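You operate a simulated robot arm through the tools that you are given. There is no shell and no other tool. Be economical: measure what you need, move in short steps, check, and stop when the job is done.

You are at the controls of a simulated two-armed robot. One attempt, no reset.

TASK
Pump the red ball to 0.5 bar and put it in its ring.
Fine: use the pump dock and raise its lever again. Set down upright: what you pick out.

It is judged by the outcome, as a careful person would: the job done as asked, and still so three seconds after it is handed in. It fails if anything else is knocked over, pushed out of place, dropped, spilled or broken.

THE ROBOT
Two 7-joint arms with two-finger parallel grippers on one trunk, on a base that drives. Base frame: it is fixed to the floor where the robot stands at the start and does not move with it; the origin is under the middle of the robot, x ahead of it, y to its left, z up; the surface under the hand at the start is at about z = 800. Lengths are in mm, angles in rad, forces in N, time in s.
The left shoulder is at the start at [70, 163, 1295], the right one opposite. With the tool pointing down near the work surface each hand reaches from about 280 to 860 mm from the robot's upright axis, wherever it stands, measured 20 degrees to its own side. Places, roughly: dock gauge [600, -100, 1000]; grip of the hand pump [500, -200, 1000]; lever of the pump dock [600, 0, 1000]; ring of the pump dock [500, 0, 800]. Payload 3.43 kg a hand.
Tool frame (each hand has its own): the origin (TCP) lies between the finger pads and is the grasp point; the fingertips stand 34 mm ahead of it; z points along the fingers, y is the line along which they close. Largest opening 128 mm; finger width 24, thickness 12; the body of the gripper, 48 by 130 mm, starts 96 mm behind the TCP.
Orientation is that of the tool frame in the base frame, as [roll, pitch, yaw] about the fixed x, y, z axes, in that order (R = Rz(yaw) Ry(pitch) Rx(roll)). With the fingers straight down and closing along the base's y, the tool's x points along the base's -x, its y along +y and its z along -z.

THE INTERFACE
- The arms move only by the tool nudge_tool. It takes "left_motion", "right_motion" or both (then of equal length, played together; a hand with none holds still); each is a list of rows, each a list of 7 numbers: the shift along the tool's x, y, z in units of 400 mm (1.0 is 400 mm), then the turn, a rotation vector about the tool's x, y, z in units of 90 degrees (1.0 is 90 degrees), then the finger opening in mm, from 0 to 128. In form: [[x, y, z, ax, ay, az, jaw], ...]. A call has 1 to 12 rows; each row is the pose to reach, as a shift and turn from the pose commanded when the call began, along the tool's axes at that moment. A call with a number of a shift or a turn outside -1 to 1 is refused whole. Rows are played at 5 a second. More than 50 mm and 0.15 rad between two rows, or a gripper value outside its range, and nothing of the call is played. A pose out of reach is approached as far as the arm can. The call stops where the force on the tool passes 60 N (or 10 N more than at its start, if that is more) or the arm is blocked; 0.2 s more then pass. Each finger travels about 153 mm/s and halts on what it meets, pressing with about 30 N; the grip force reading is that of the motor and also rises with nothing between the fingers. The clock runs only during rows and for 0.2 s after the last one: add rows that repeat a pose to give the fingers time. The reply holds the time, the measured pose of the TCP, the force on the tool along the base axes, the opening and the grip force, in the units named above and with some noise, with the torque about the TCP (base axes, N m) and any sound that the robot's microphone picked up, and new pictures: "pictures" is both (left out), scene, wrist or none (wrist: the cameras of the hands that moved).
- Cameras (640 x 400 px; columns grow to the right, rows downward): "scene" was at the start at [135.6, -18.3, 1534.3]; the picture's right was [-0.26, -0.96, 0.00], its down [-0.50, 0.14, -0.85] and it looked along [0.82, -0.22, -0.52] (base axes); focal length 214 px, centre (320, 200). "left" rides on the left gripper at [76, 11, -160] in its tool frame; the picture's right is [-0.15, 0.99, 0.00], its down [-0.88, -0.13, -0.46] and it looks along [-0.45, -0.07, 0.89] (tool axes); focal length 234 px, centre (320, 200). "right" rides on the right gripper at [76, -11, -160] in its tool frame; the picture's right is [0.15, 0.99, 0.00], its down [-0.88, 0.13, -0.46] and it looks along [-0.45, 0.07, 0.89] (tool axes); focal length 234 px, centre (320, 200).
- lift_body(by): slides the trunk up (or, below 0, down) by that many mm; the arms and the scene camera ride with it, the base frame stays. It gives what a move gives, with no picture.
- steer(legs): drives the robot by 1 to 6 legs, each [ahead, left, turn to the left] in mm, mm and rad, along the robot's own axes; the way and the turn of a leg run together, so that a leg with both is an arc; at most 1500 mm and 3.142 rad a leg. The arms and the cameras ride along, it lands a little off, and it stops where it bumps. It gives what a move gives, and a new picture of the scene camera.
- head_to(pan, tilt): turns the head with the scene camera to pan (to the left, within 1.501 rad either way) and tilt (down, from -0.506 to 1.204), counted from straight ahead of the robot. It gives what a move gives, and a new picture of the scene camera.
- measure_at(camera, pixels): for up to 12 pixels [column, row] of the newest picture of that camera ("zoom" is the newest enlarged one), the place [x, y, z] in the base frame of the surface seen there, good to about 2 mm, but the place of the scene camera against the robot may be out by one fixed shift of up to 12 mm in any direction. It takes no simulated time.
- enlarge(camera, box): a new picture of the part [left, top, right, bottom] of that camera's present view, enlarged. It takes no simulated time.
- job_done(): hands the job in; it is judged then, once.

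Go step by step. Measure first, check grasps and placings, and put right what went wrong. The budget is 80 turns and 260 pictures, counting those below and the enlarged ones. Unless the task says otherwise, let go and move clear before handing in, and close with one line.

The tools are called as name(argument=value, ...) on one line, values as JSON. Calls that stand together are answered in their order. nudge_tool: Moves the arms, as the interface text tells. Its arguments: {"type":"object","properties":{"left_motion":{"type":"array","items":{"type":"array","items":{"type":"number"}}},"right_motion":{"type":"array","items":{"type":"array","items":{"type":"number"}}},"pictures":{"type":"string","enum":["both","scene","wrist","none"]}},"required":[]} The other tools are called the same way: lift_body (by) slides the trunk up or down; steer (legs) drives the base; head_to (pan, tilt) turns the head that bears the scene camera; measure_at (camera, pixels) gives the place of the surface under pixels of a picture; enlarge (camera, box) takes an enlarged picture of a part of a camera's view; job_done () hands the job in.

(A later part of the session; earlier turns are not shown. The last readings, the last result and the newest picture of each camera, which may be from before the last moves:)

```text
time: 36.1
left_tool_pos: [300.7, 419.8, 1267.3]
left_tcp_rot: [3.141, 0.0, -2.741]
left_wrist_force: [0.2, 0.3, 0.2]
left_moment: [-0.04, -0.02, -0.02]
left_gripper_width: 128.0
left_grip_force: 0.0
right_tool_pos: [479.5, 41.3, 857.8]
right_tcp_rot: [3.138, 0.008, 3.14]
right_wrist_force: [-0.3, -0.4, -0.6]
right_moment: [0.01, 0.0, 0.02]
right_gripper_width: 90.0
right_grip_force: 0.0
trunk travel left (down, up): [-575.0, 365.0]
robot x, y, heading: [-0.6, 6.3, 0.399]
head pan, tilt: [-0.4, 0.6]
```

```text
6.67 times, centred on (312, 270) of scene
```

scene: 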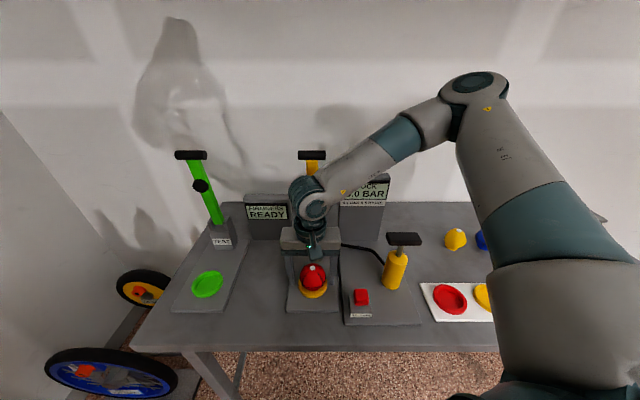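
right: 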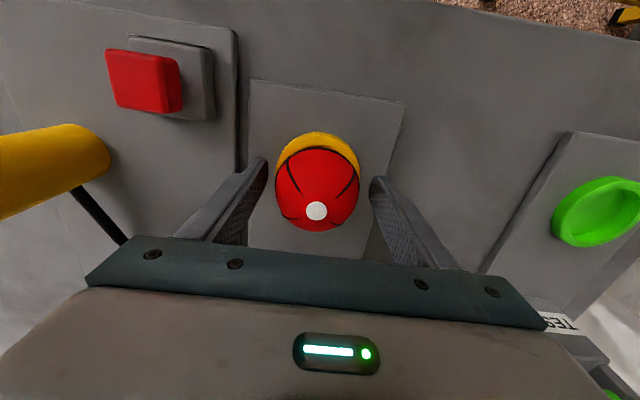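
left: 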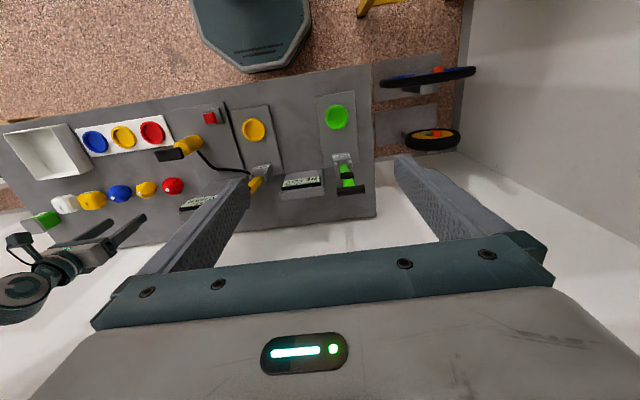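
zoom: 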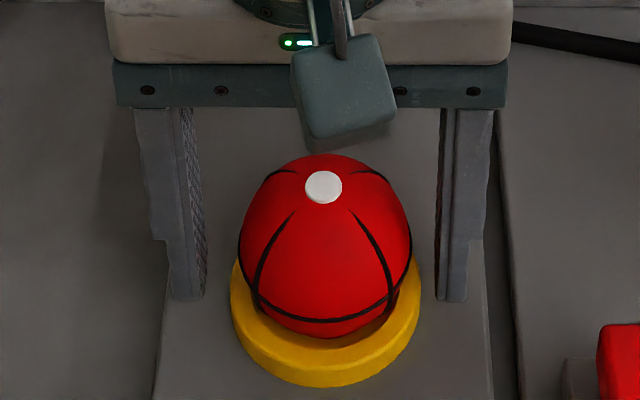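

The ball sits in the ring. Raise the hand straight up and inspect.

nudge_tool(right_motion=[[0, 0, -0.05, 0, 0, 0, 90], [0, 0, -0.15, 0, 0, 0, 90], [0, 0, -0.26, 0, 0, 0, 90], [0, 0, -0.37, 0, 0, 0, 90], [0, 0, -0.48, 0, 0, 0, 90], [0, 0, -0.6, 0, 0, 0, 90], [0, 0, -0.6, 0, 0, 0, 90]], pictures="both")

enlarge(camera="right", box=[270, 80, 370, 142])

enlarge(camera="scene", box=[232, 130, 424, 330])

measure_at(camera="right", pixels=[[320, 130], [318, 128], [320, 133]])

```text
time: 37.7
left_tool_pos: [301.7, 419.0, 1266.6]
left_tcp_rot: [-3.14, 0.002, -2.738]
left_wrist_force: [-0.2, 0.6, 0.9]
left_moment: [0.01, 0.0, -0.01]
left_gripper_width: 127.8
left_grip_force: 0.1
right_tool_pos: [479.5, 39.6, 1097.2]
right_tcp_rot: [3.138, 0.007, 3.142]
right_wrist_force: [0.2, -0.6, -0.1]
right_moment: [0.0, 0.03, -0.03]
right_gripper_width: 90.0
right_grip_force: 0.1
trunk travel left (down, up): [-575.0, 365.0]
robot x, y, heading: [2.6, -1.2, 0.401]
head pan, tilt: [-0.4, 0.6]
```

scene: 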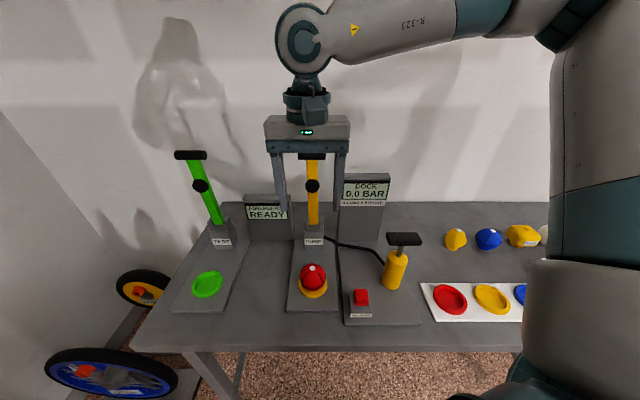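
right: 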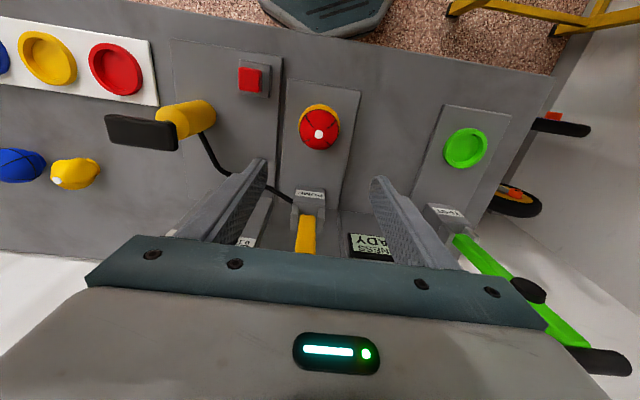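

```text
6.40 times, centred on (320, 111) of right
```

zoom: 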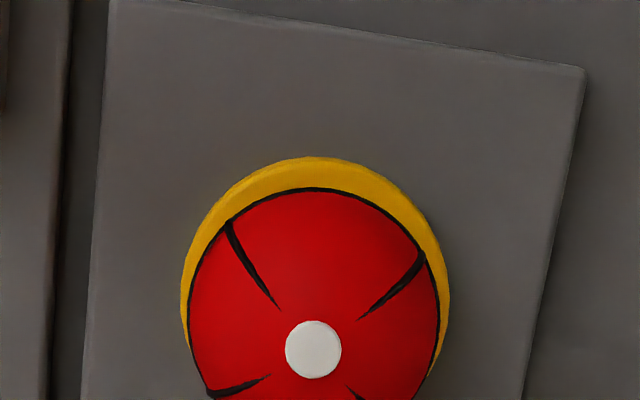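

```text
2.00 times, centred on (328, 230) of scene
```

zoom: 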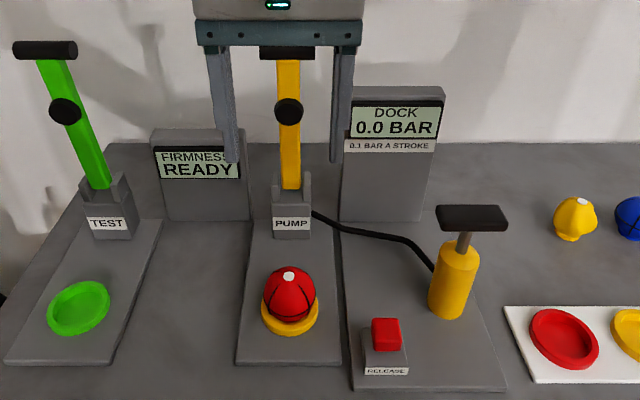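

```text
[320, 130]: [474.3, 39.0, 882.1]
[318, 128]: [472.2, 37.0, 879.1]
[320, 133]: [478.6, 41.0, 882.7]
```

Seated: valve at z=882 (=812+70). Now measure lever geometry in the zoom: bar (260–315,52), knob (288,112), base ears (290,185).

measure_at(camera="zoom", pixels=[[264, 52], [310, 52], [288, 46], [288, 58], [288, 70], [288, 112], [288, 140], [289, 180], [275, 180], [304, 180], [288, 101], [288, 123]])

measure_at(camera="right", pixels=[[306, 245], [309, 210], [300, 212], [320, 212], [142, 130], [110, 130], [173, 136], [182, 118], [250, 80]])

```text
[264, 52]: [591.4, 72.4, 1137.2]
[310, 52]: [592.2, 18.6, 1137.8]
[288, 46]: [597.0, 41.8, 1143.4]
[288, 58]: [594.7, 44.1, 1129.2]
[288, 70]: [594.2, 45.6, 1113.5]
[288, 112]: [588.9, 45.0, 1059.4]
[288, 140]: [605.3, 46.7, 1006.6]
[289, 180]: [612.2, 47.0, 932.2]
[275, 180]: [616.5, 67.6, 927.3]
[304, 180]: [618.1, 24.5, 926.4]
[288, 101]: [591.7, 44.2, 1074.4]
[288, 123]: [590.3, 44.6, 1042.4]
```

```text
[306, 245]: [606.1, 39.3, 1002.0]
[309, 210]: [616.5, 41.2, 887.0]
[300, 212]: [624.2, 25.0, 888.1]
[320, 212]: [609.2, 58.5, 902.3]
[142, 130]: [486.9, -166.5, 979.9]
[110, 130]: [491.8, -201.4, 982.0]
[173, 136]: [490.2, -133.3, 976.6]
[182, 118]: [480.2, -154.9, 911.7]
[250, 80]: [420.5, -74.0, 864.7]
```

Lever (corrected): pivot ≈(630,41,895), bar at ≈(605,41,1131), leaning slightly to me. I'll close the fingers and go over and behind the bar.

nudge_tool(right_motion=[[0, 0, -0.1, 0, 0, 0, 40], [0, 0, -0.2, 0, 0, 0, 0], [0, 0, -0.27, 0, 0, 0, 0], [-0.1, 0.003, -0.27, 0, 0, 0, 0], [-0.2, 0.003, -0.27, 0, 0, 0, 0], [-0.3, 0.003, -0.27, 0, 0, 0, 0], [-0.4, 0.003, -0.27, 0, 0, 0, 0], [-0.44, 0.003, -0.27, 0, 0, 0, 0], [-0.44, 0.003, -0.27, 0, 0, 0, 0]], pictures="both")

```text
time: 39.7
left_tool_pos: [300.2, 419.9, 1267.6]
left_tcp_rot: [3.142, 0.001, -2.74]
left_wrist_force: [-1.0, 0.3, 0.0]
left_moment: [0.02, 0.01, -0.01]
left_gripper_width: 128.2
left_grip_force: 0.0
right_tool_pos: [647.1, 24.8, 1199.7]
right_tcp_rot: [3.138, 0.006, 3.141]
right_wrist_force: [-0.8, -0.5, -0.2]
right_moment: [0.0, -0.01, 0.0]
right_gripper_width: 0.2
right_grip_force: 29.7
right hand out of reach, approached as far as the arm can: row 7, 8, 9
trunk travel left (down, up): [-575.0, 365.0]
robot x, y, heading: [-0.5, -0.6, 0.402]
head pan, tilt: [-0.4, 0.6]
```

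scene: 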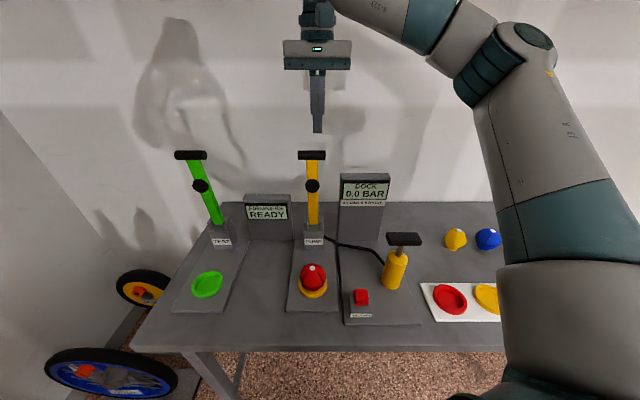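
right: 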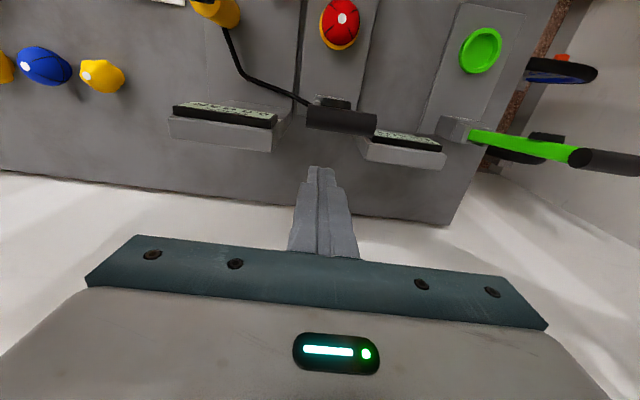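

Just at reach limit (647,25). Raise the trunk by 100 to gain reach at this height, and measure the bar in the wrist view.

measure_at(camera="right", pixels=[[341, 112], [341, 118], [341, 126], [310, 116], [372, 120], [335, 101]])

lift_body(by=100)

```text
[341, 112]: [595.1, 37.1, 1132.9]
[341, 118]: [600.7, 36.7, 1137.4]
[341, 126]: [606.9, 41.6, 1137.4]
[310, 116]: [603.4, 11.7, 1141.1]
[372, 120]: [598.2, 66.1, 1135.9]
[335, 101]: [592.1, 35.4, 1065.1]
```

```text
time: 41.0
left_tool_pos: [301.3, 419.9, 1365.9]
left_tcp_rot: [3.141, 0.0, -2.74]
left_wrist_force: [-0.2, 0.5, -0.4]
left_moment: [0.02, -0.03, -0.01]
left_gripper_width: 127.9
left_grip_force: 0.0
right_tool_pos: [648.1, 25.8, 1300.3]
right_tcp_rot: [3.139, 0.008, 3.139]
right_wrist_force: [0.4, -0.5, -0.1]
right_moment: [-0.02, 0.02, -0.01]
right_gripper_width: 0.1
right_grip_force: 30.1
trunk travel left (down, up): [-675.0, 265.0]
robot x, y, heading: [-0.9, -1.0, 0.404]
head pan, tilt: [-0.4, 0.6]
```

Bar spans x 592–610, y 11–67, top 1139. Descend behind it to TCP z≈1150.

nudge_tool(right_motion=[[0, 0.018, 0.1, 0, 0, 0, 0], [0, 0.035, 0.2, 0, 0, 0, 0], [0, 0.035, 0.3, 0, 0, 0, 0], [0, 0.035, 0.375, 0, 0, 0, 0], [0, 0.035, 0.375, 0, 0, 0, 0]], pictures="both")

```text
time: 42.2
left_tool_pos: [300.7, 419.6, 1366.1]
left_tcp_rot: [3.141, 0.002, -2.741]
left_wrist_force: [1.0, 0.0, 0.2]
left_moment: [0.03, -0.01, -0.02]
left_gripper_width: 128.1
left_grip_force: 0.0
right_tool_pos: [647.7, 39.9, 1150.6]
right_tcp_rot: [3.138, 0.007, 3.139]
right_wrist_force: [0.2, 0.2, -0.9]
right_moment: [0.0, -0.01, -0.02]
right_gripper_width: 0.0
right_grip_force: 30.3
trunk travel left (down, up): [-675.0, 265.0]
robot x, y, heading: [-0.3, 0.6, 0.402]
head pan, tilt: [-0.4, 0.6]
```

scene: 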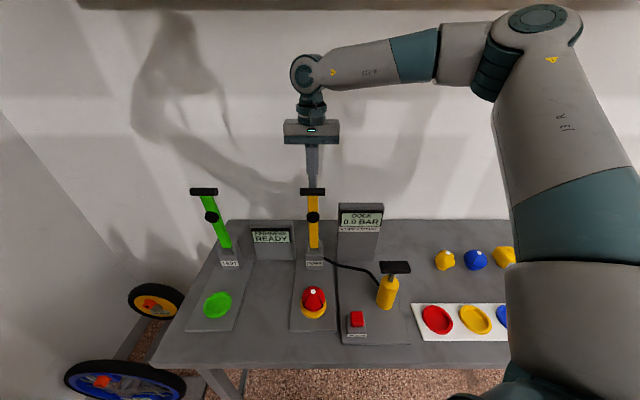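
right: 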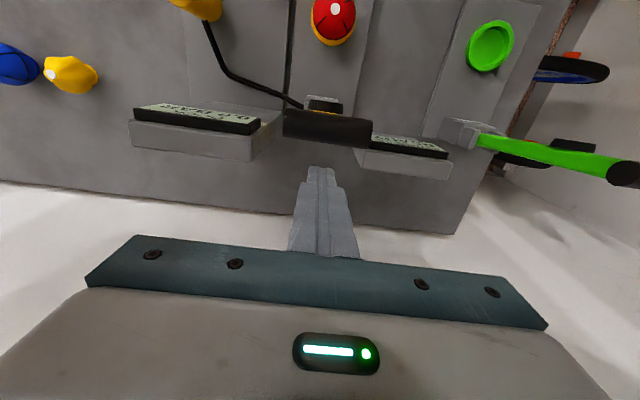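

Fingers are behind the bar. Pull the lever over along its arc, first half.

nudge_tool(right_motion=[[0.037, 0, 0.004, 0, 0, 0, 0], [0.08, 0, 0.006, 0, 0, 0, 0], [0.119, 0, 0.011, 0, 0, 0, 0], [0.172, 0, 0.022, 0, 0, 0, 0], [0.225, 0, 0.04, 0, 0, 0, 0], [0.275, 0, 0.062, 0, 0, 0, 0], [0.323, 0, 0.089, 0, 0, 0, 0], [0.323, 0, 0.089, 0, 0, 0, 0]], pictures="both")

```text
time: 44.0
left_tool_pos: [300.4, 419.6, 1367.5]
left_tcp_rot: [-3.14, 0.0, -2.74]
left_wrist_force: [0.4, -0.2, -0.6]
left_moment: [0.01, 0.02, -0.02]
left_gripper_width: 128.0
left_grip_force: 0.1
right_tool_pos: [519.9, 41.4, 1114.0]
right_tcp_rot: [3.137, 0.008, 3.139]
right_wrist_force: [0.2, -0.6, -0.4]
right_moment: [-0.02, 0.01, -0.02]
right_gripper_width: 0.0
right_grip_force: 30.1
trunk travel left (down, up): [-675.0, 265.0]
robot x, y, heading: [-2.5, -1.7, 0.404]
head pan, tilt: [-0.4, 0.6]
```

scene: 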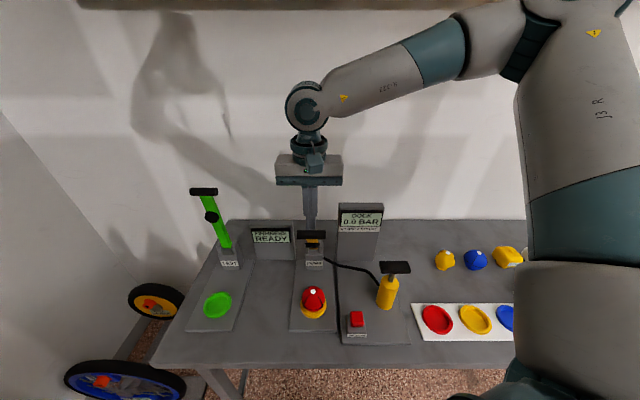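
right: 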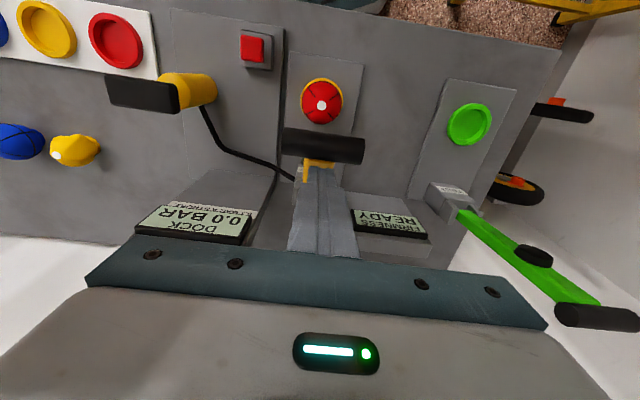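

The lever follows (bar in front of fingertips). Continue down the arc until it stops on the ball.

nudge_tool(right_motion=[[0.049, 0, 0.029, 0, 0, 0, 0], [0.09, 0, 0.065, 0, 0, 0, 0], [0.128, 0, 0.105, 0, 0, 0, 0], [0.162, 0, 0.149, 0, 0, 0, 0], [0.191, 0, 0.195, 0, 0, 0, 0], [0.215, 0, 0.245, 0, 0, 0, 0], [0.2345, 0, 0.296, 0, 0, 0, 0], [0.248, 0, 0.349, 0, 0, 0, 0], [0.257, 0, 0.404, 0, 0, 0, 0]], pictures="both")

enlarge(camera="scene", box=[240, 220, 400, 340])

```text
time: 46.0
left_tool_pos: [299.6, 421.0, 1367.5]
left_tcp_rot: [-3.141, 0.0, -2.74]
left_wrist_force: [0.0, 0.1, 0.6]
left_moment: [-0.01, 0.01, 0.0]
left_gripper_width: 127.9
left_grip_force: 0.1
right_tool_pos: [426.2, 27.6, 958.2]
right_tcp_rot: [3.133, 0.008, 3.14]
right_wrist_force: [0.5, -0.6, 0.4]
right_moment: [-0.02, 0.02, 0.02]
right_gripper_width: 0.0
right_grip_force: 30.3
right hand out of reach, approached as far as the arm can: row 8, 9
trunk travel left (down, up): [-675.0, 265.0]
robot x, y, heading: [-3.6, -1.0, 0.399]
head pan, tilt: [-0.4, 0.6]
```

scene: 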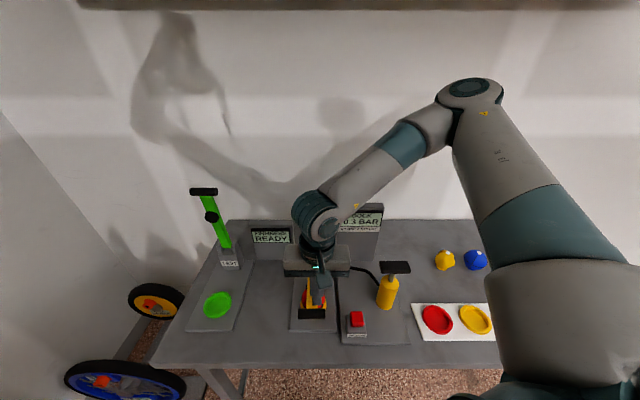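
right: 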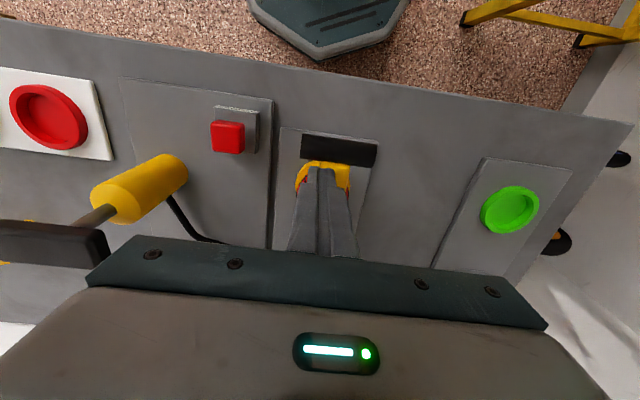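

```text
3.33 times, centred on (320, 280) of scene
```

zoom: 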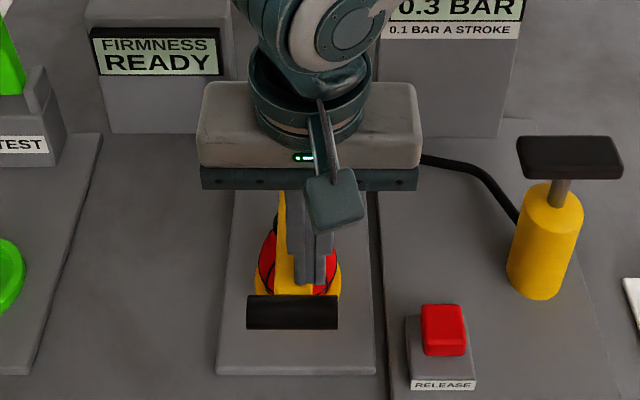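

The gauge now reads 0.3 bar: the ball is connected and already holds 0.3, so two strokes are needed. Raise the hand clear, lower the trunk back by 100, and check the lever rests fully down.

nudge_tool(right_motion=[[0, 0, -0.1, 0, 0, 0, 0], [0, 0, -0.2, 0, 0, 0, 0], [0, 0, -0.3, 0, 0, 0, 0], [0, 0, -0.4, 0, 0, 0, 0], [0, 0, -0.5, 0, 0, 0, 0], [0, 0, -0.5, 0, 0, 0, 0]], pictures="both")

enlarge(camera="scene", box=[260, 190, 420, 340])

enlarge(camera="right", box=[260, 60, 400, 160])

```text
time: 47.4
left_tool_pos: [300.9, 419.8, 1365.7]
left_tcp_rot: [3.14, 0.0, -2.739]
left_wrist_force: [0.0, -0.4, -0.9]
left_moment: [0.0, -0.01, 0.01]
left_gripper_width: 127.8
left_grip_force: 0.2
right_tool_pos: [423.5, 27.5, 1156.8]
right_tcp_rot: [3.138, 0.007, 3.142]
right_wrist_force: [0.5, -0.8, 0.4]
right_moment: [-0.01, 0.04, -0.03]
right_gripper_width: 0.0
right_grip_force: 30.4
trunk travel left (down, up): [-675.0, 265.0]
robot x, y, heading: [0.3, 0.3, 0.404]
head pan, tilt: [-0.4, 0.6]
```

scene: 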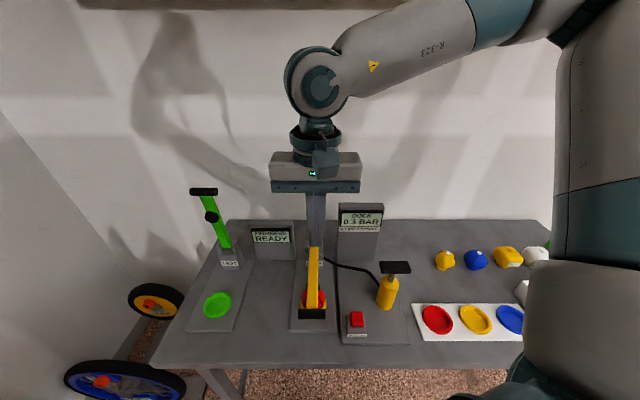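
right: 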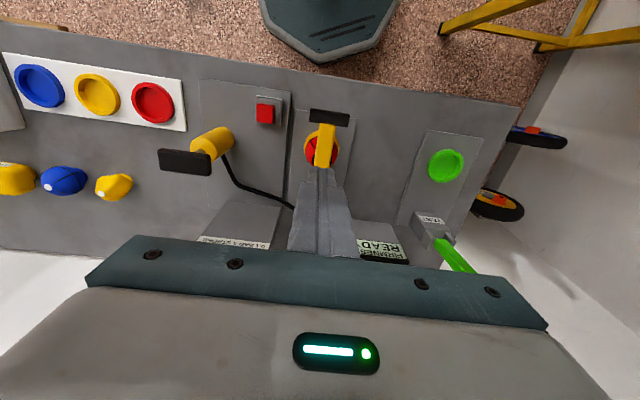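

```text
2.67 times, centred on (340, 265) of scene
```

zoom: 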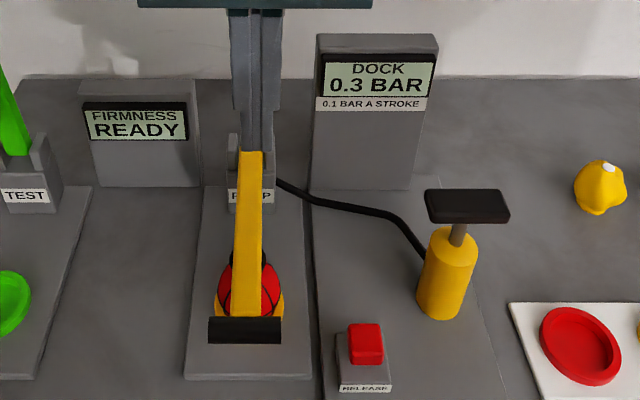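

```text
4.00 times, centred on (330, 110) of right
```

zoom: 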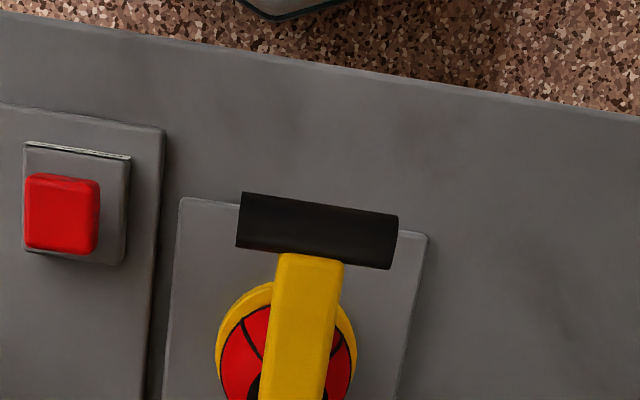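

Lever stays down, gauge 0.3 bar. Measure lever and pump handle, then lower trunk.

measure_at(camera="right", pixels=[[330, 117], [312, 115], [347, 119], [327, 130], [325, 155], [184, 161], [162, 158], [208, 164], [184, 154], [184, 170], [222, 140], [265, 112]])

lift_body(by=-100)

```text
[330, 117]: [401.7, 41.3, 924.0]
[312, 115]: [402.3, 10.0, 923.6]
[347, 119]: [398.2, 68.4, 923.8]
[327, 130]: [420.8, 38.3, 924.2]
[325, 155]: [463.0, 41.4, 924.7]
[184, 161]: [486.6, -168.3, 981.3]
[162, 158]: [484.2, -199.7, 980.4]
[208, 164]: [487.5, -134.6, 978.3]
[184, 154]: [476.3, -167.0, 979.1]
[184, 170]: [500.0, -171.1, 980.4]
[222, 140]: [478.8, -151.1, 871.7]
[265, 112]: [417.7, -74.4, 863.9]
```

```text
time: 48.8
left_tool_pos: [300.2, 419.7, 1267.3]
left_tcp_rot: [3.141, 0.0, -2.74]
left_wrist_force: [-0.6, -0.1, -0.2]
left_moment: [-0.01, -0.01, -0.02]
left_gripper_width: 128.0
left_grip_force: 0.0
right_tool_pos: [422.6, 26.5, 1058.2]
right_tcp_rot: [3.138, 0.009, -3.141]
right_wrist_force: [-0.2, 0.4, 0.4]
right_moment: [-0.02, -0.04, 0.0]
right_gripper_width: 0.1
right_grip_force: 30.0
trunk travel left (down, up): [-575.0, 365.0]
robot x, y, heading: [-1.2, -1.3, 0.403]
head pan, tilt: [-0.4, 0.6]
```

Pump handle: bar centre (488,-167), top 980. Move closed fingertips above it; the push will show whether it springs back.

nudge_tool(right_motion=[[-0.033, -0.097, -0.01, 0, 0, 0, 0], [-0.065, -0.194, -0.01, 0, 0, 0, 0], [-0.098, -0.29, -0.01, 0, 0, 0, 0], [-0.131, -0.387, -0.01, 0, 0, 0, 0], [-0.1635, -0.484, 0, 0, 0, 0, 0], [-0.1635, -0.484, 0.08, 0, 0, 0, 0], [-0.1635, -0.484, 0.08, 0, 0, 0, 0]], pictures="both")

```text
time: 50.4
left_tool_pos: [299.8, 418.0, 1266.9]
left_tcp_rot: [3.142, 0.0, -2.74]
left_wrist_force: [-0.3, -0.1, -0.2]
left_moment: [0.01, 0.01, 0.0]
left_gripper_width: 128.0
left_grip_force: 0.1
right_tool_pos: [488.5, -167.0, 1027.0]
right_tcp_rot: [3.138, 0.009, 3.141]
right_wrist_force: [-0.2, -0.5, -0.4]
right_moment: [0.0, -0.02, 0.0]
right_gripper_width: 0.1
right_grip_force: 29.9
trunk travel left (down, up): [-575.0, 365.0]
robot x, y, heading: [1.1, -4.8, 0.4]
head pan, tilt: [-0.4, 0.6]
```

scene: 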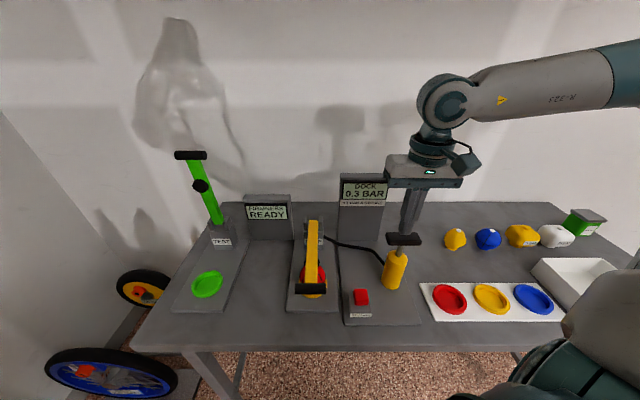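
right: 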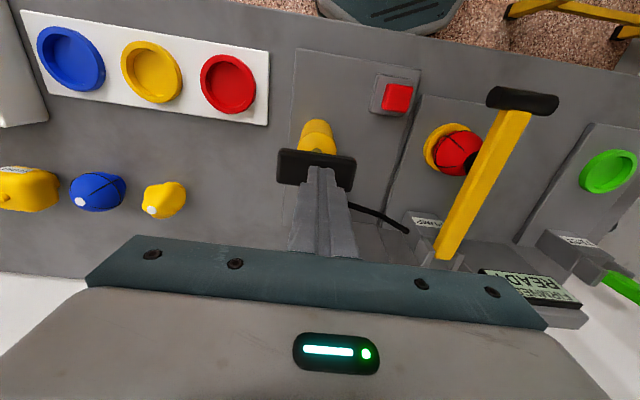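

Tips are centred over the handle. Push down slowly.

nudge_tool(right_motion=[[0, 0, 0.03, 0, 0, 0, 0], [0, 0, 0.055, 0, 0, 0, 0], [0, 0, 0.08, 0, 0, 0, 0], [0, 0, 0.105, 0, 0, 0, 0], [0, 0, 0.13, 0, 0, 0, 0], [0, 0, 0.155, 0, 0, 0, 0], [0, 0, 0.18, 0, 0, 0, 0]], pictures="scene")

enlarge(camera="scene", box=[320, 160, 440, 310])

```text
time: 51.8
left_tool_pos: [296.0, 419.6, 1268.1]
left_tcp_rot: [-3.141, 0.003, -2.743]
left_wrist_force: [0.7, 0.7, -0.1]
left_moment: [0.02, 0.0, 0.0]
left_gripper_width: 127.8
left_grip_force: 0.2
right_tool_pos: [487.7, -166.5, 973.3]
right_tcp_rot: [3.137, 0.029, -3.141]
right_wrist_force: [-12.9, -6.6, 49.2]
right_moment: [-0.27, 1.0, 0.25]
right_gripper_width: 0.3
right_grip_force: 29.9
trunk travel left (down, up): [-575.0, 365.0]
robot x, y, heading: [3.1, -2.8, 0.401]
head pan, tilt: [-0.4, 0.6]
stopped in row 7 (right hand): the force on the tool passed its limit at 71 N (the readings are from after the stop); the commanded pose is now the measured one
```

scene: 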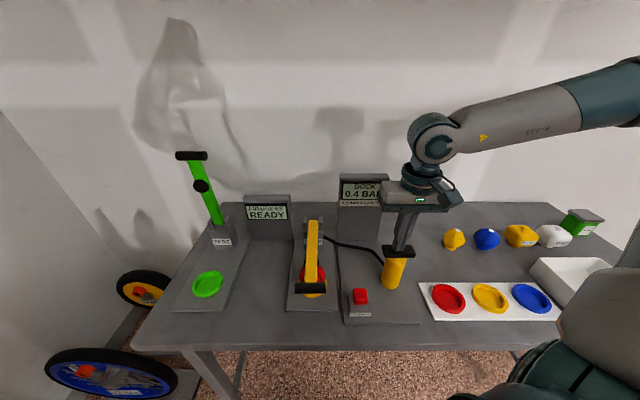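

```text
2.67 times, centred on (380, 235) of scene
```

zoom: 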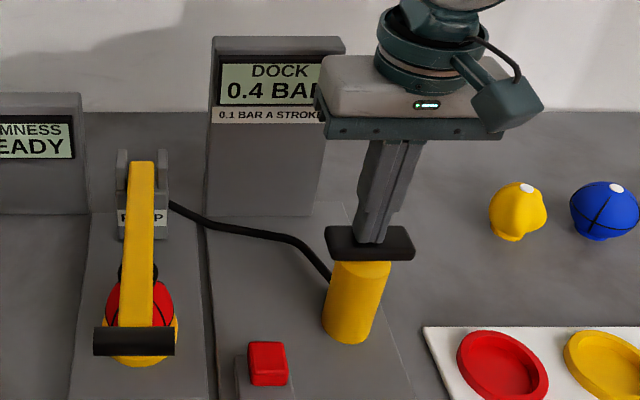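

Gauge 0.4 bar after one full stroke. Raise to see whether the handle returns.

nudge_tool(right_motion=[[0, 0, -0.06, 0, 0, 0, 0], [0, 0, -0.12, 0, 0, 0, 0], [0, 0, -0.155, 0, 0, 0, 0], [0, 0, -0.155, 0, 0, 0, 0]], pictures="both")

enlarge(camera="scene", box=[320, 160, 440, 310])

```text
time: 52.8
left_tool_pos: [301.1, 418.7, 1266.7]
left_tcp_rot: [3.142, 0.0, -2.742]
left_wrist_force: [0.2, -0.1, -0.5]
left_moment: [-0.01, -0.01, 0.02]
left_gripper_width: 128.2
left_grip_force: 0.1
right_tool_pos: [491.5, -167.1, 1029.7]
right_tcp_rot: [3.136, 0.022, 3.139]
right_wrist_force: [-0.7, 0.2, 0.0]
right_moment: [0.02, 0.01, -0.03]
right_gripper_width: 0.0
right_grip_force: 30.4
trunk travel left (down, up): [-575.0, 365.0]
robot x, y, heading: [4.5, -1.4, 0.4]
head pan, tilt: [-0.4, 0.6]
```

scene: 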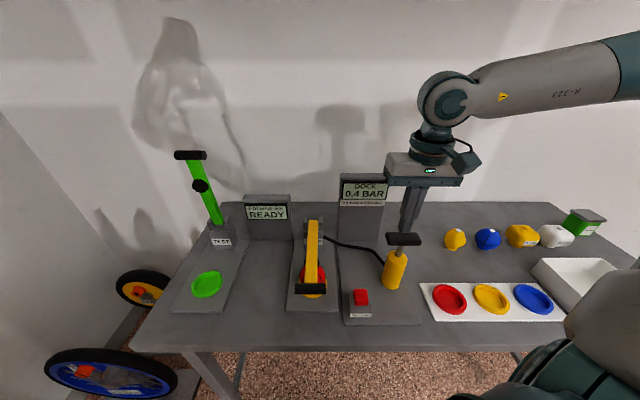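
right: 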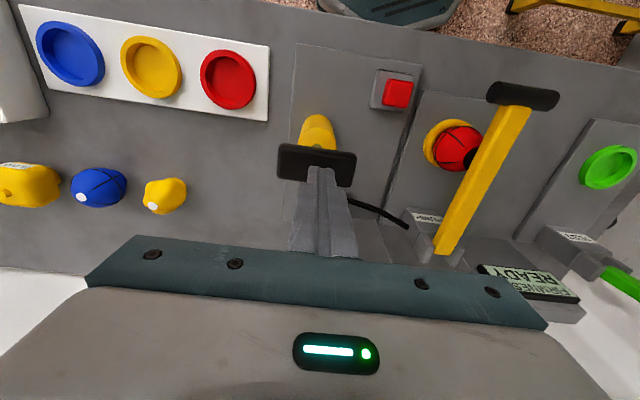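

```text
2.67 times, centred on (380, 235) of scene
```

zoom: 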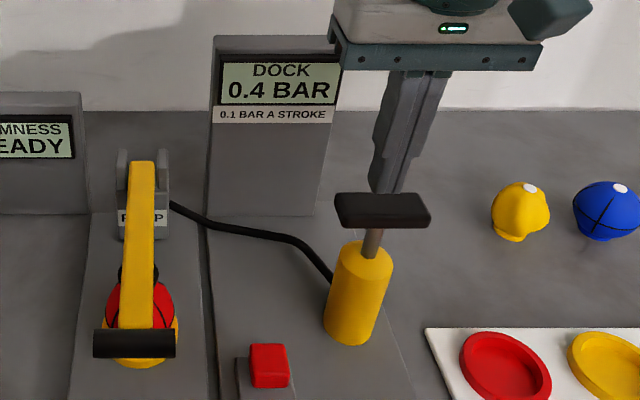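

It springs back; reading 0.4. One more stroke.

nudge_tool(right_motion=[[0.006, 0, 0.03, 0, 0, 0, 0], [0.006, 0, 0.055, 0, 0, 0, 0], [0.006, 0, 0.08, 0, 0, 0, 0], [0.006, 0, 0.105, 0, 0, 0, 0], [0.006, 0, 0.125, 0, 0, 0, 0], [0.006, 0, 0.145, 0, 0, 0, 0], [0.006, 0, 0.155, 0, 0, 0, 0]], pictures="scene")

nudge_tool(right_motion=[[0, 0, -0.06, 0, 0, 0, 0], [0, 0, -0.12, 0, 0, 0, 0], [0, 0, -0.2, 0, 0, 0, 0], [0, 0, -0.3, 0, 0, 0, 0], [0, 0, -0.3, 0, 0, 0, 0]], pictures="scene")

enlarge(camera="scene", box=[280, 160, 440, 310])

```text
time: 54.4
left_tool_pos: [298.5, 419.1, 1269.9]
left_tcp_rot: [-3.14, 0.003, -2.742]
left_wrist_force: [0.3, 0.3, 0.3]
left_moment: [-0.04, 0.04, 0.03]
left_gripper_width: 128.2
left_grip_force: 0.1
right_tool_pos: [488.9, -167.1, 972.4]
right_tcp_rot: [3.136, 0.031, -3.141]
right_wrist_force: [6.6, -11.7, 54.3]
right_moment: [-0.42, 0.36, 0.25]
right_gripper_width: 0.0
right_grip_force: 29.8
trunk travel left (down, up): [-575.0, 365.0]
robot x, y, heading: [-1.3, 0.2, 0.397]
head pan, tilt: [-0.4, 0.6]
```

scene: 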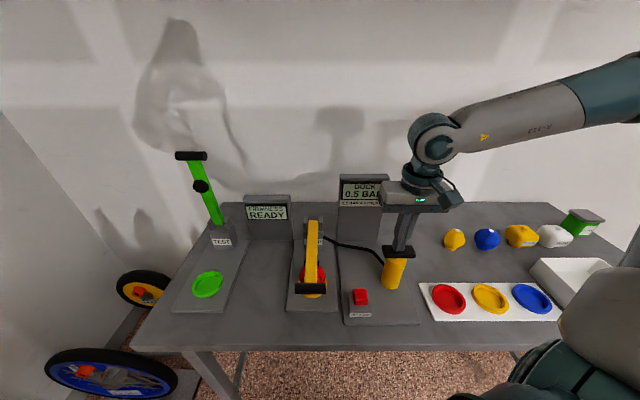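

```text
time: 55.6
left_tool_pos: [302.0, 418.7, 1267.8]
left_tcp_rot: [3.141, -0.001, -2.742]
left_wrist_force: [0.0, -0.9, -0.6]
left_moment: [0.03, 0.07, -0.01]
left_gripper_width: 128.0
left_grip_force: 0.1
right_tool_pos: [489.0, -167.4, 1088.4]
right_tcp_rot: [3.136, 0.021, -3.14]
right_wrist_force: [0.0, -0.1, -0.3]
right_moment: [0.0, -0.04, 0.01]
right_gripper_width: 0.1
right_grip_force: 30.1
trunk travel left (down, up): [-575.0, 365.0]
robot x, y, heading: [1.8, 1.1, 0.4]
head pan, tilt: [-0.4, 0.6]
```

scene: 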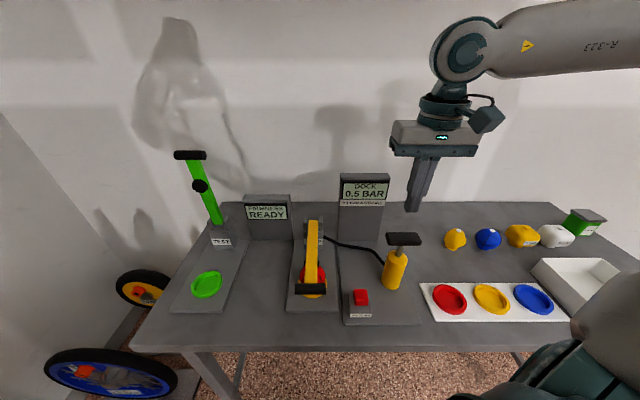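

```text
2.67 times, centred on (360, 235) of scene
```

zoom: 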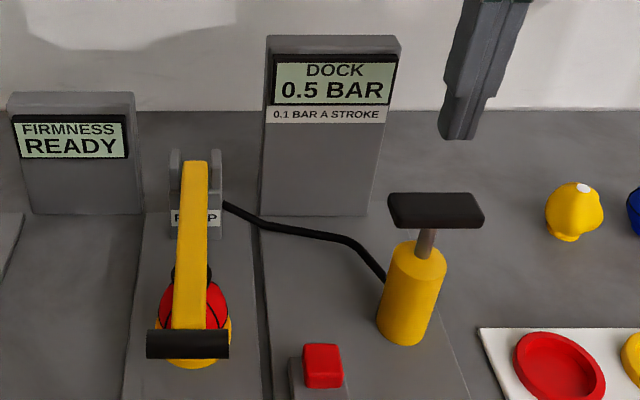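

0.5 bar reached. To raise the lever I'll grip the bar by its ends (closing along y, so it can pivot). The arm had trouble close in at this heading, so turn the base left another 0.2 first.

steer(legs=[[0, 0, 0.2]])

```text
time: 56.7
left_tool_pos: [211.2, 470.9, 1266.6]
left_tcp_rot: [-3.141, 0.002, -2.54]
left_wrist_force: [-0.2, 0.7, -0.4]
left_moment: [-0.03, 0.01, -0.01]
left_gripper_width: 127.9
left_grip_force: 0.1
right_tool_pos: [512.3, -67.4, 1086.8]
right_tcp_rot: [3.137, 0.024, -2.937]
right_wrist_force: [-0.1, 0.5, -0.4]
right_moment: [0.0, -0.02, 0.0]
right_gripper_width: 0.2
right_grip_force: 30.1
trunk travel left (down, up): [-575.0, 365.0]
robot x, y, heading: [1.1, -1.4, 0.598]
head pan, tilt: [-0.4, 0.6]
```

scene: 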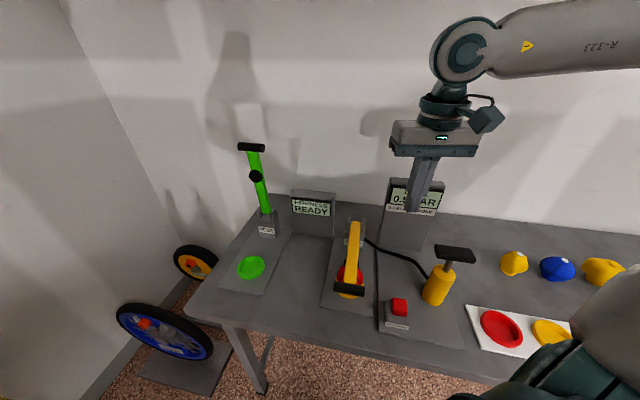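

Move above the lever bar with the yaw squared up and jaw at 86.

nudge_tool(right_motion=[[0.06, 0.08, 0, 0, 0.004, 0.03, 40], [0.12, 0.16, 0, 0, 0.008, 0.065, 86], [0.18, 0.24, 0, 0, 0.012, 0.1, 86], [0.238, 0.322, 0, 0, 0.0155, 0.13, 86], [0.238, 0.322, 0.07, 0, 0.0155, 0.13, 86], [0.238, 0.322, 0.14, 0, 0.0155, 0.13, 86], [0.238, 0.322, 0.14, 0, 0.0155, 0.13, 86]], pictures="both")

```text
time: 58.3
left_tool_pos: [210.3, 470.0, 1266.1]
left_tcp_rot: [3.141, -0.002, -2.539]
left_wrist_force: [1.4, 0.4, -1.1]
left_moment: [0.01, -0.02, 0.0]
left_gripper_width: 128.0
left_grip_force: 0.0
right_tool_pos: [393.9, 41.9, 1029.1]
right_tcp_rot: [3.134, -0.005, 3.138]
right_wrist_force: [0.3, 0.7, 0.3]
right_moment: [-0.01, -0.03, -0.03]
right_gripper_width: 86.0
right_grip_force: 0.0
trunk travel left (down, up): [-575.0, 365.0]
robot x, y, heading: [0.2, 0.4, 0.603]
head pan, tilt: [-0.4, 0.6]
```

scene: 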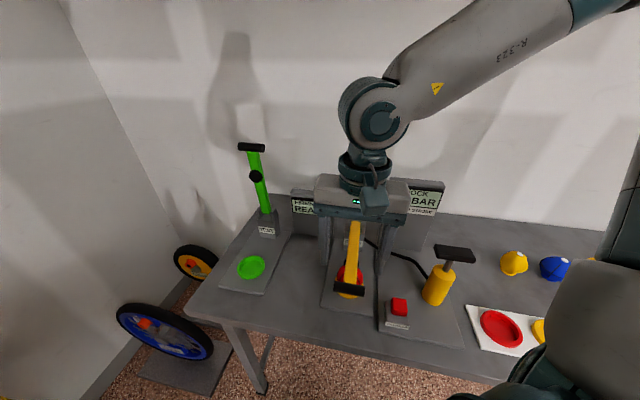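
right: 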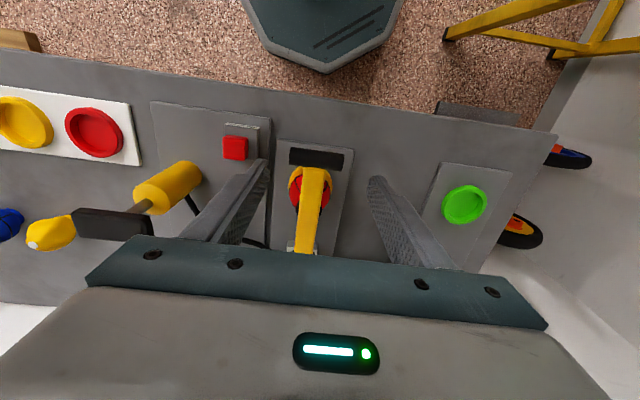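

measure_at(camera="right", pixels=[[316, 157], [291, 155], [342, 158], [316, 151], [316, 164], [234, 148], [293, 160]])

```text
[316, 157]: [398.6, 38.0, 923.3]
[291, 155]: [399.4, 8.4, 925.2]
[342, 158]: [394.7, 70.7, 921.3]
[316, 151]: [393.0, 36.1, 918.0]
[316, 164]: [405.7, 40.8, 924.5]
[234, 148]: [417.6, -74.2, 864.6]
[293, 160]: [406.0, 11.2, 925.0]
```

Bar centre (400,39.5,915), ends y 8–70. Descend and close on its ends.

nudge_tool(right_motion=[[-0.015, -0.006, 0.1, 0, 0, 0, 86], [-0.015, -0.006, 0.2, 0, 0, 0, 86], [-0.015, -0.006, 0.27, 0, 0, 0, 86], [-0.015, -0.006, 0.285, 0, 0, 0, 86], [-0.015, -0.006, 0.285, 0, 0, 0, 60], [-0.015, -0.006, 0.285, 0, 0, 0, 40], [-0.015, -0.006, 0.285, 0, 0, 0, 40]], pictures="wrist")

```text
time: 59.1
left_tool_pos: [207.8, 469.0, 1267.6]
left_tcp_rot: [3.14, 0.001, -2.544]
left_wrist_force: [1.3, -0.7, -0.3]
left_moment: [0.0, 0.06, -0.02]
left_gripper_width: 128.1
left_grip_force: 0.0
right_tool_pos: [408.2, 52.1, 950.6]
right_tcp_rot: [3.127, 0.009, 3.134]
right_wrist_force: [-23.3, -4.2, 60.2]
right_moment: [-2.77, 1.13, -0.78]
right_gripper_width: 87.8
right_grip_force: 1.2
right hand out of reach, approached as far as the arm can: row 2, 3
trunk travel left (down, up): [-575.0, 365.0]
robot x, y, heading: [-0.4, -6.1, 0.6]
head pan, tilt: [-0.4, 0.6]
stopped in row 3 (right hand): the force on the tool passed its limit at 393 N (the readings are from after the stop); the commanded pose is now the measured one
```

right: 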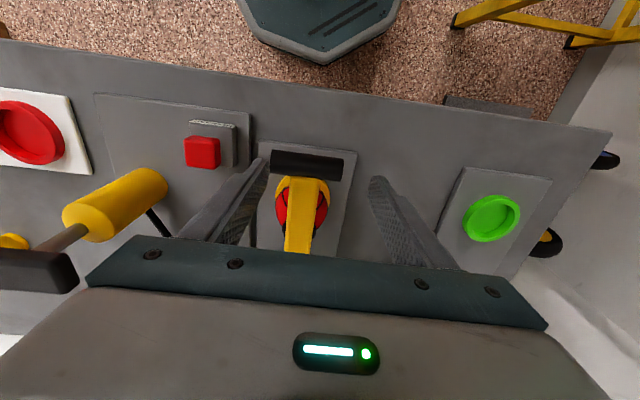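

The arm strayed at its inner reach limit and a finger bumped the bar end. Lift straight up and check everything.

nudge_tool(right_motion=[[0, 0, -0.05, 0, 0, 0, 88], [0, 0, -0.12, 0, 0, 0, 88], [0, 0, -0.22, 0, 0, 0, 88], [0, 0, -0.22, 0, 0, 0, 88]], pictures="both")

enlarge(camera="right", box=[190, 100, 390, 225])

enlarge(camera="scene", box=[280, 170, 470, 330])

```text
time: 60.1
left_tool_pos: [213.2, 470.0, 1265.2]
left_tcp_rot: [-3.141, -0.001, -2.542]
left_wrist_force: [-0.6, 0.0, 0.4]
left_moment: [-0.02, 0.02, -0.03]
left_gripper_width: 127.9
left_grip_force: 0.0
right_tool_pos: [411.9, 51.4, 1035.3]
right_tcp_rot: [3.132, 0.005, 3.135]
right_wrist_force: [0.9, 0.9, -0.5]
right_moment: [0.01, 0.04, 0.02]
right_gripper_width: 88.0
right_grip_force: 0.1
trunk travel left (down, up): [-575.0, 365.0]
robot x, y, heading: [1.0, -0.9, 0.602]
head pan, tilt: [-0.4, 0.6]
```

scene: 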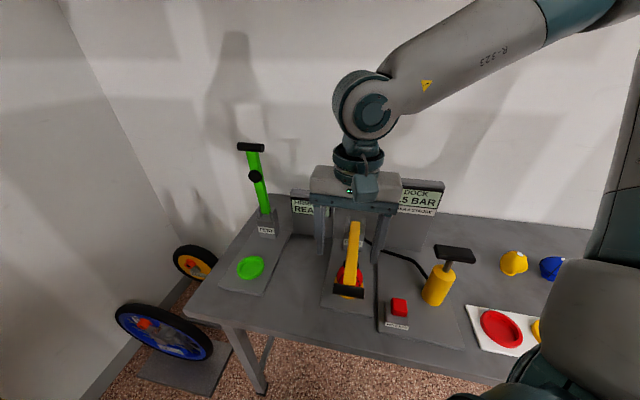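
right: 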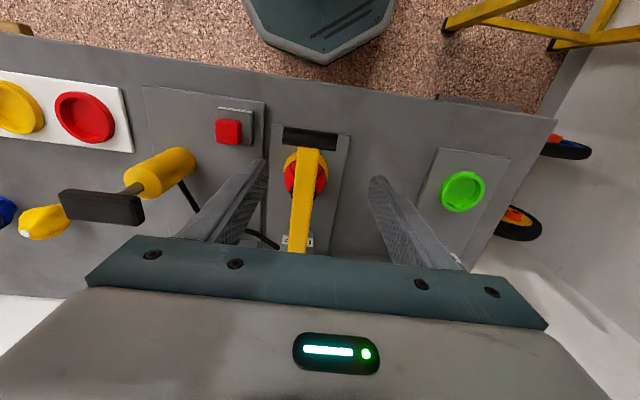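

```text
3.20 times, centred on (290, 162) of right
```

zoom: 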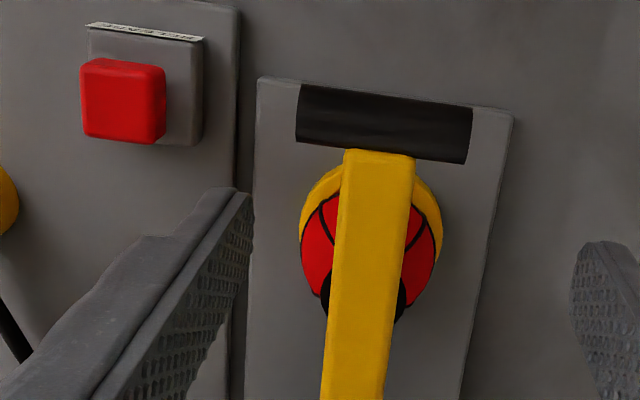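

```text
2.50 times, centred on (375, 250) of scene
```

zoom: 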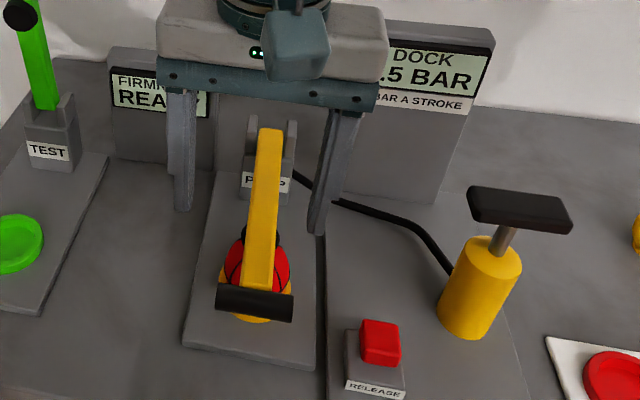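

All intact, still 0.5 bar. Back the base up 90 mm for a better working distance.

steer(legs=[[-90, 0, 0]])

```text
time: 61.2
left_tool_pos: [137.6, 420.7, 1265.9]
left_tcp_rot: [3.141, -0.003, -2.541]
left_wrist_force: [-0.5, -1.0, 0.4]
left_moment: [0.05, -0.01, -0.01]
left_gripper_width: 128.2
left_grip_force: 0.1
right_tool_pos: [337.7, 0.6, 1033.9]
right_tcp_rot: [3.13, 0.008, 3.134]
right_wrist_force: [-0.3, 0.0, -0.6]
right_moment: [-0.01, -0.06, 0.0]
right_gripper_width: 88.3
right_grip_force: 0.1
trunk travel left (down, up): [-575.0, 365.0]
robot x, y, heading: [-73.2, -49.2, 0.598]
head pan, tilt: [-0.4, 0.6]
```

scene: 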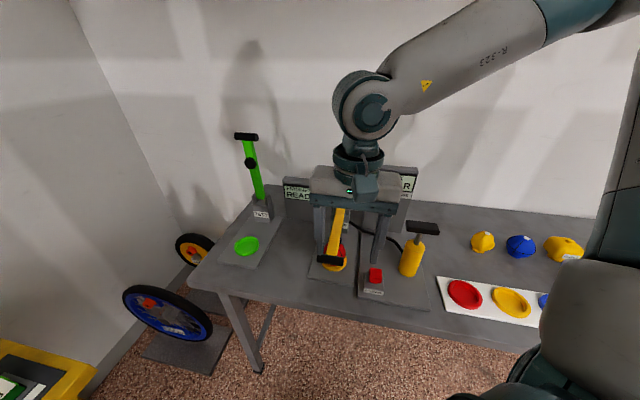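

Move over the bar and down to just above it; check reach before straddling.

nudge_tool(right_motion=[[-0.08, 0.05, 0, 0, 0, 0, 90], [-0.156, 0.097, 0, 0, 0, 0, 90], [-0.156, 0.097, 0.08, 0, 0, 0, 90], [-0.156, 0.097, 0.16, 0, 0, 0, 90], [-0.156, 0.097, 0.16, 0, 0, 0, 90]], pictures="wrist")

```text
time: 62.4
left_tool_pos: [136.6, 419.9, 1266.6]
left_tcp_rot: [-3.141, -0.001, -2.54]
left_wrist_force: [-0.8, 0.0, 0.1]
left_moment: [0.01, -0.04, -0.02]
left_gripper_width: 128.2
left_grip_force: 0.1
right_tool_pos: [400.8, 40.4, 971.8]
right_tcp_rot: [3.129, 0.006, 3.135]
right_wrist_force: [0.3, 0.2, 0.1]
right_moment: [0.02, -0.01, 0.02]
right_gripper_width: 90.1
right_grip_force: 0.1
trunk travel left (down, up): [-575.0, 365.0]
robot x, y, heading: [-75.3, -48.6, 0.601]
head pan, tilt: [-0.4, 0.6]
```

right: 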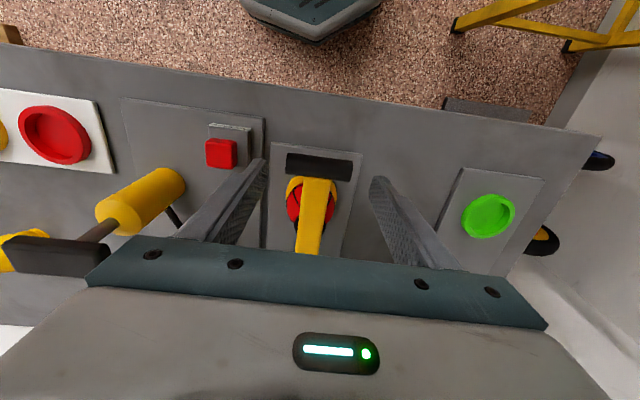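

Reachable and centred. Descend to z≈915 and close on the bar ends.

nudge_tool(right_motion=[[0, -0.002, 0.06, 0, 0, 0, 90], [0, -0.002, 0.11, 0, 0, 0, 90], [0, -0.002, 0.142, 0, 0, 0, 90], [0, -0.002, 0.142, 0, 0, 0, 76], [0, -0.002, 0.142, 0, 0, 0, 66], [0, -0.002, 0.142, 0, 0, 0, 50], [0, -0.002, 0.142, 0, 0, 0, 30], [0, -0.002, 0.142, 0, 0, 0, 30]], pictures="both")

```text
time: 64.2
left_tool_pos: [138.8, 419.0, 1266.6]
left_tcp_rot: [3.141, -0.001, -2.54]
left_wrist_force: [1.0, -0.3, 1.4]
left_moment: [-0.01, 0.02, 0.0]
left_gripper_width: 128.1
left_grip_force: 0.1
right_tool_pos: [402.1, 38.5, 914.0]
right_tcp_rot: [3.129, 0.008, 3.134]
right_wrist_force: [-0.3, -4.8, 5.6]
right_moment: [-0.25, 0.05, -0.17]
right_gripper_width: 84.7
right_grip_force: 45.2
trunk travel left (down, up): [-575.0, 365.0]
robot x, y, heading: [-73.8, -52.7, 0.599]
head pan, tilt: [-0.4, 0.6]
```

scene: 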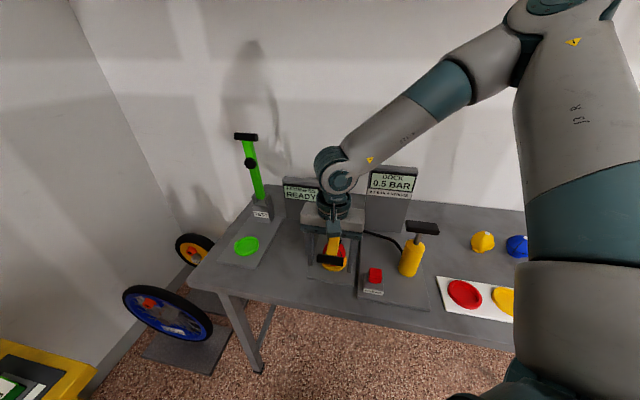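
right: 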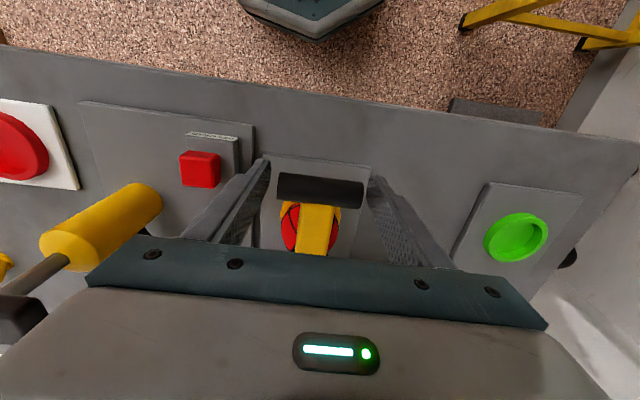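

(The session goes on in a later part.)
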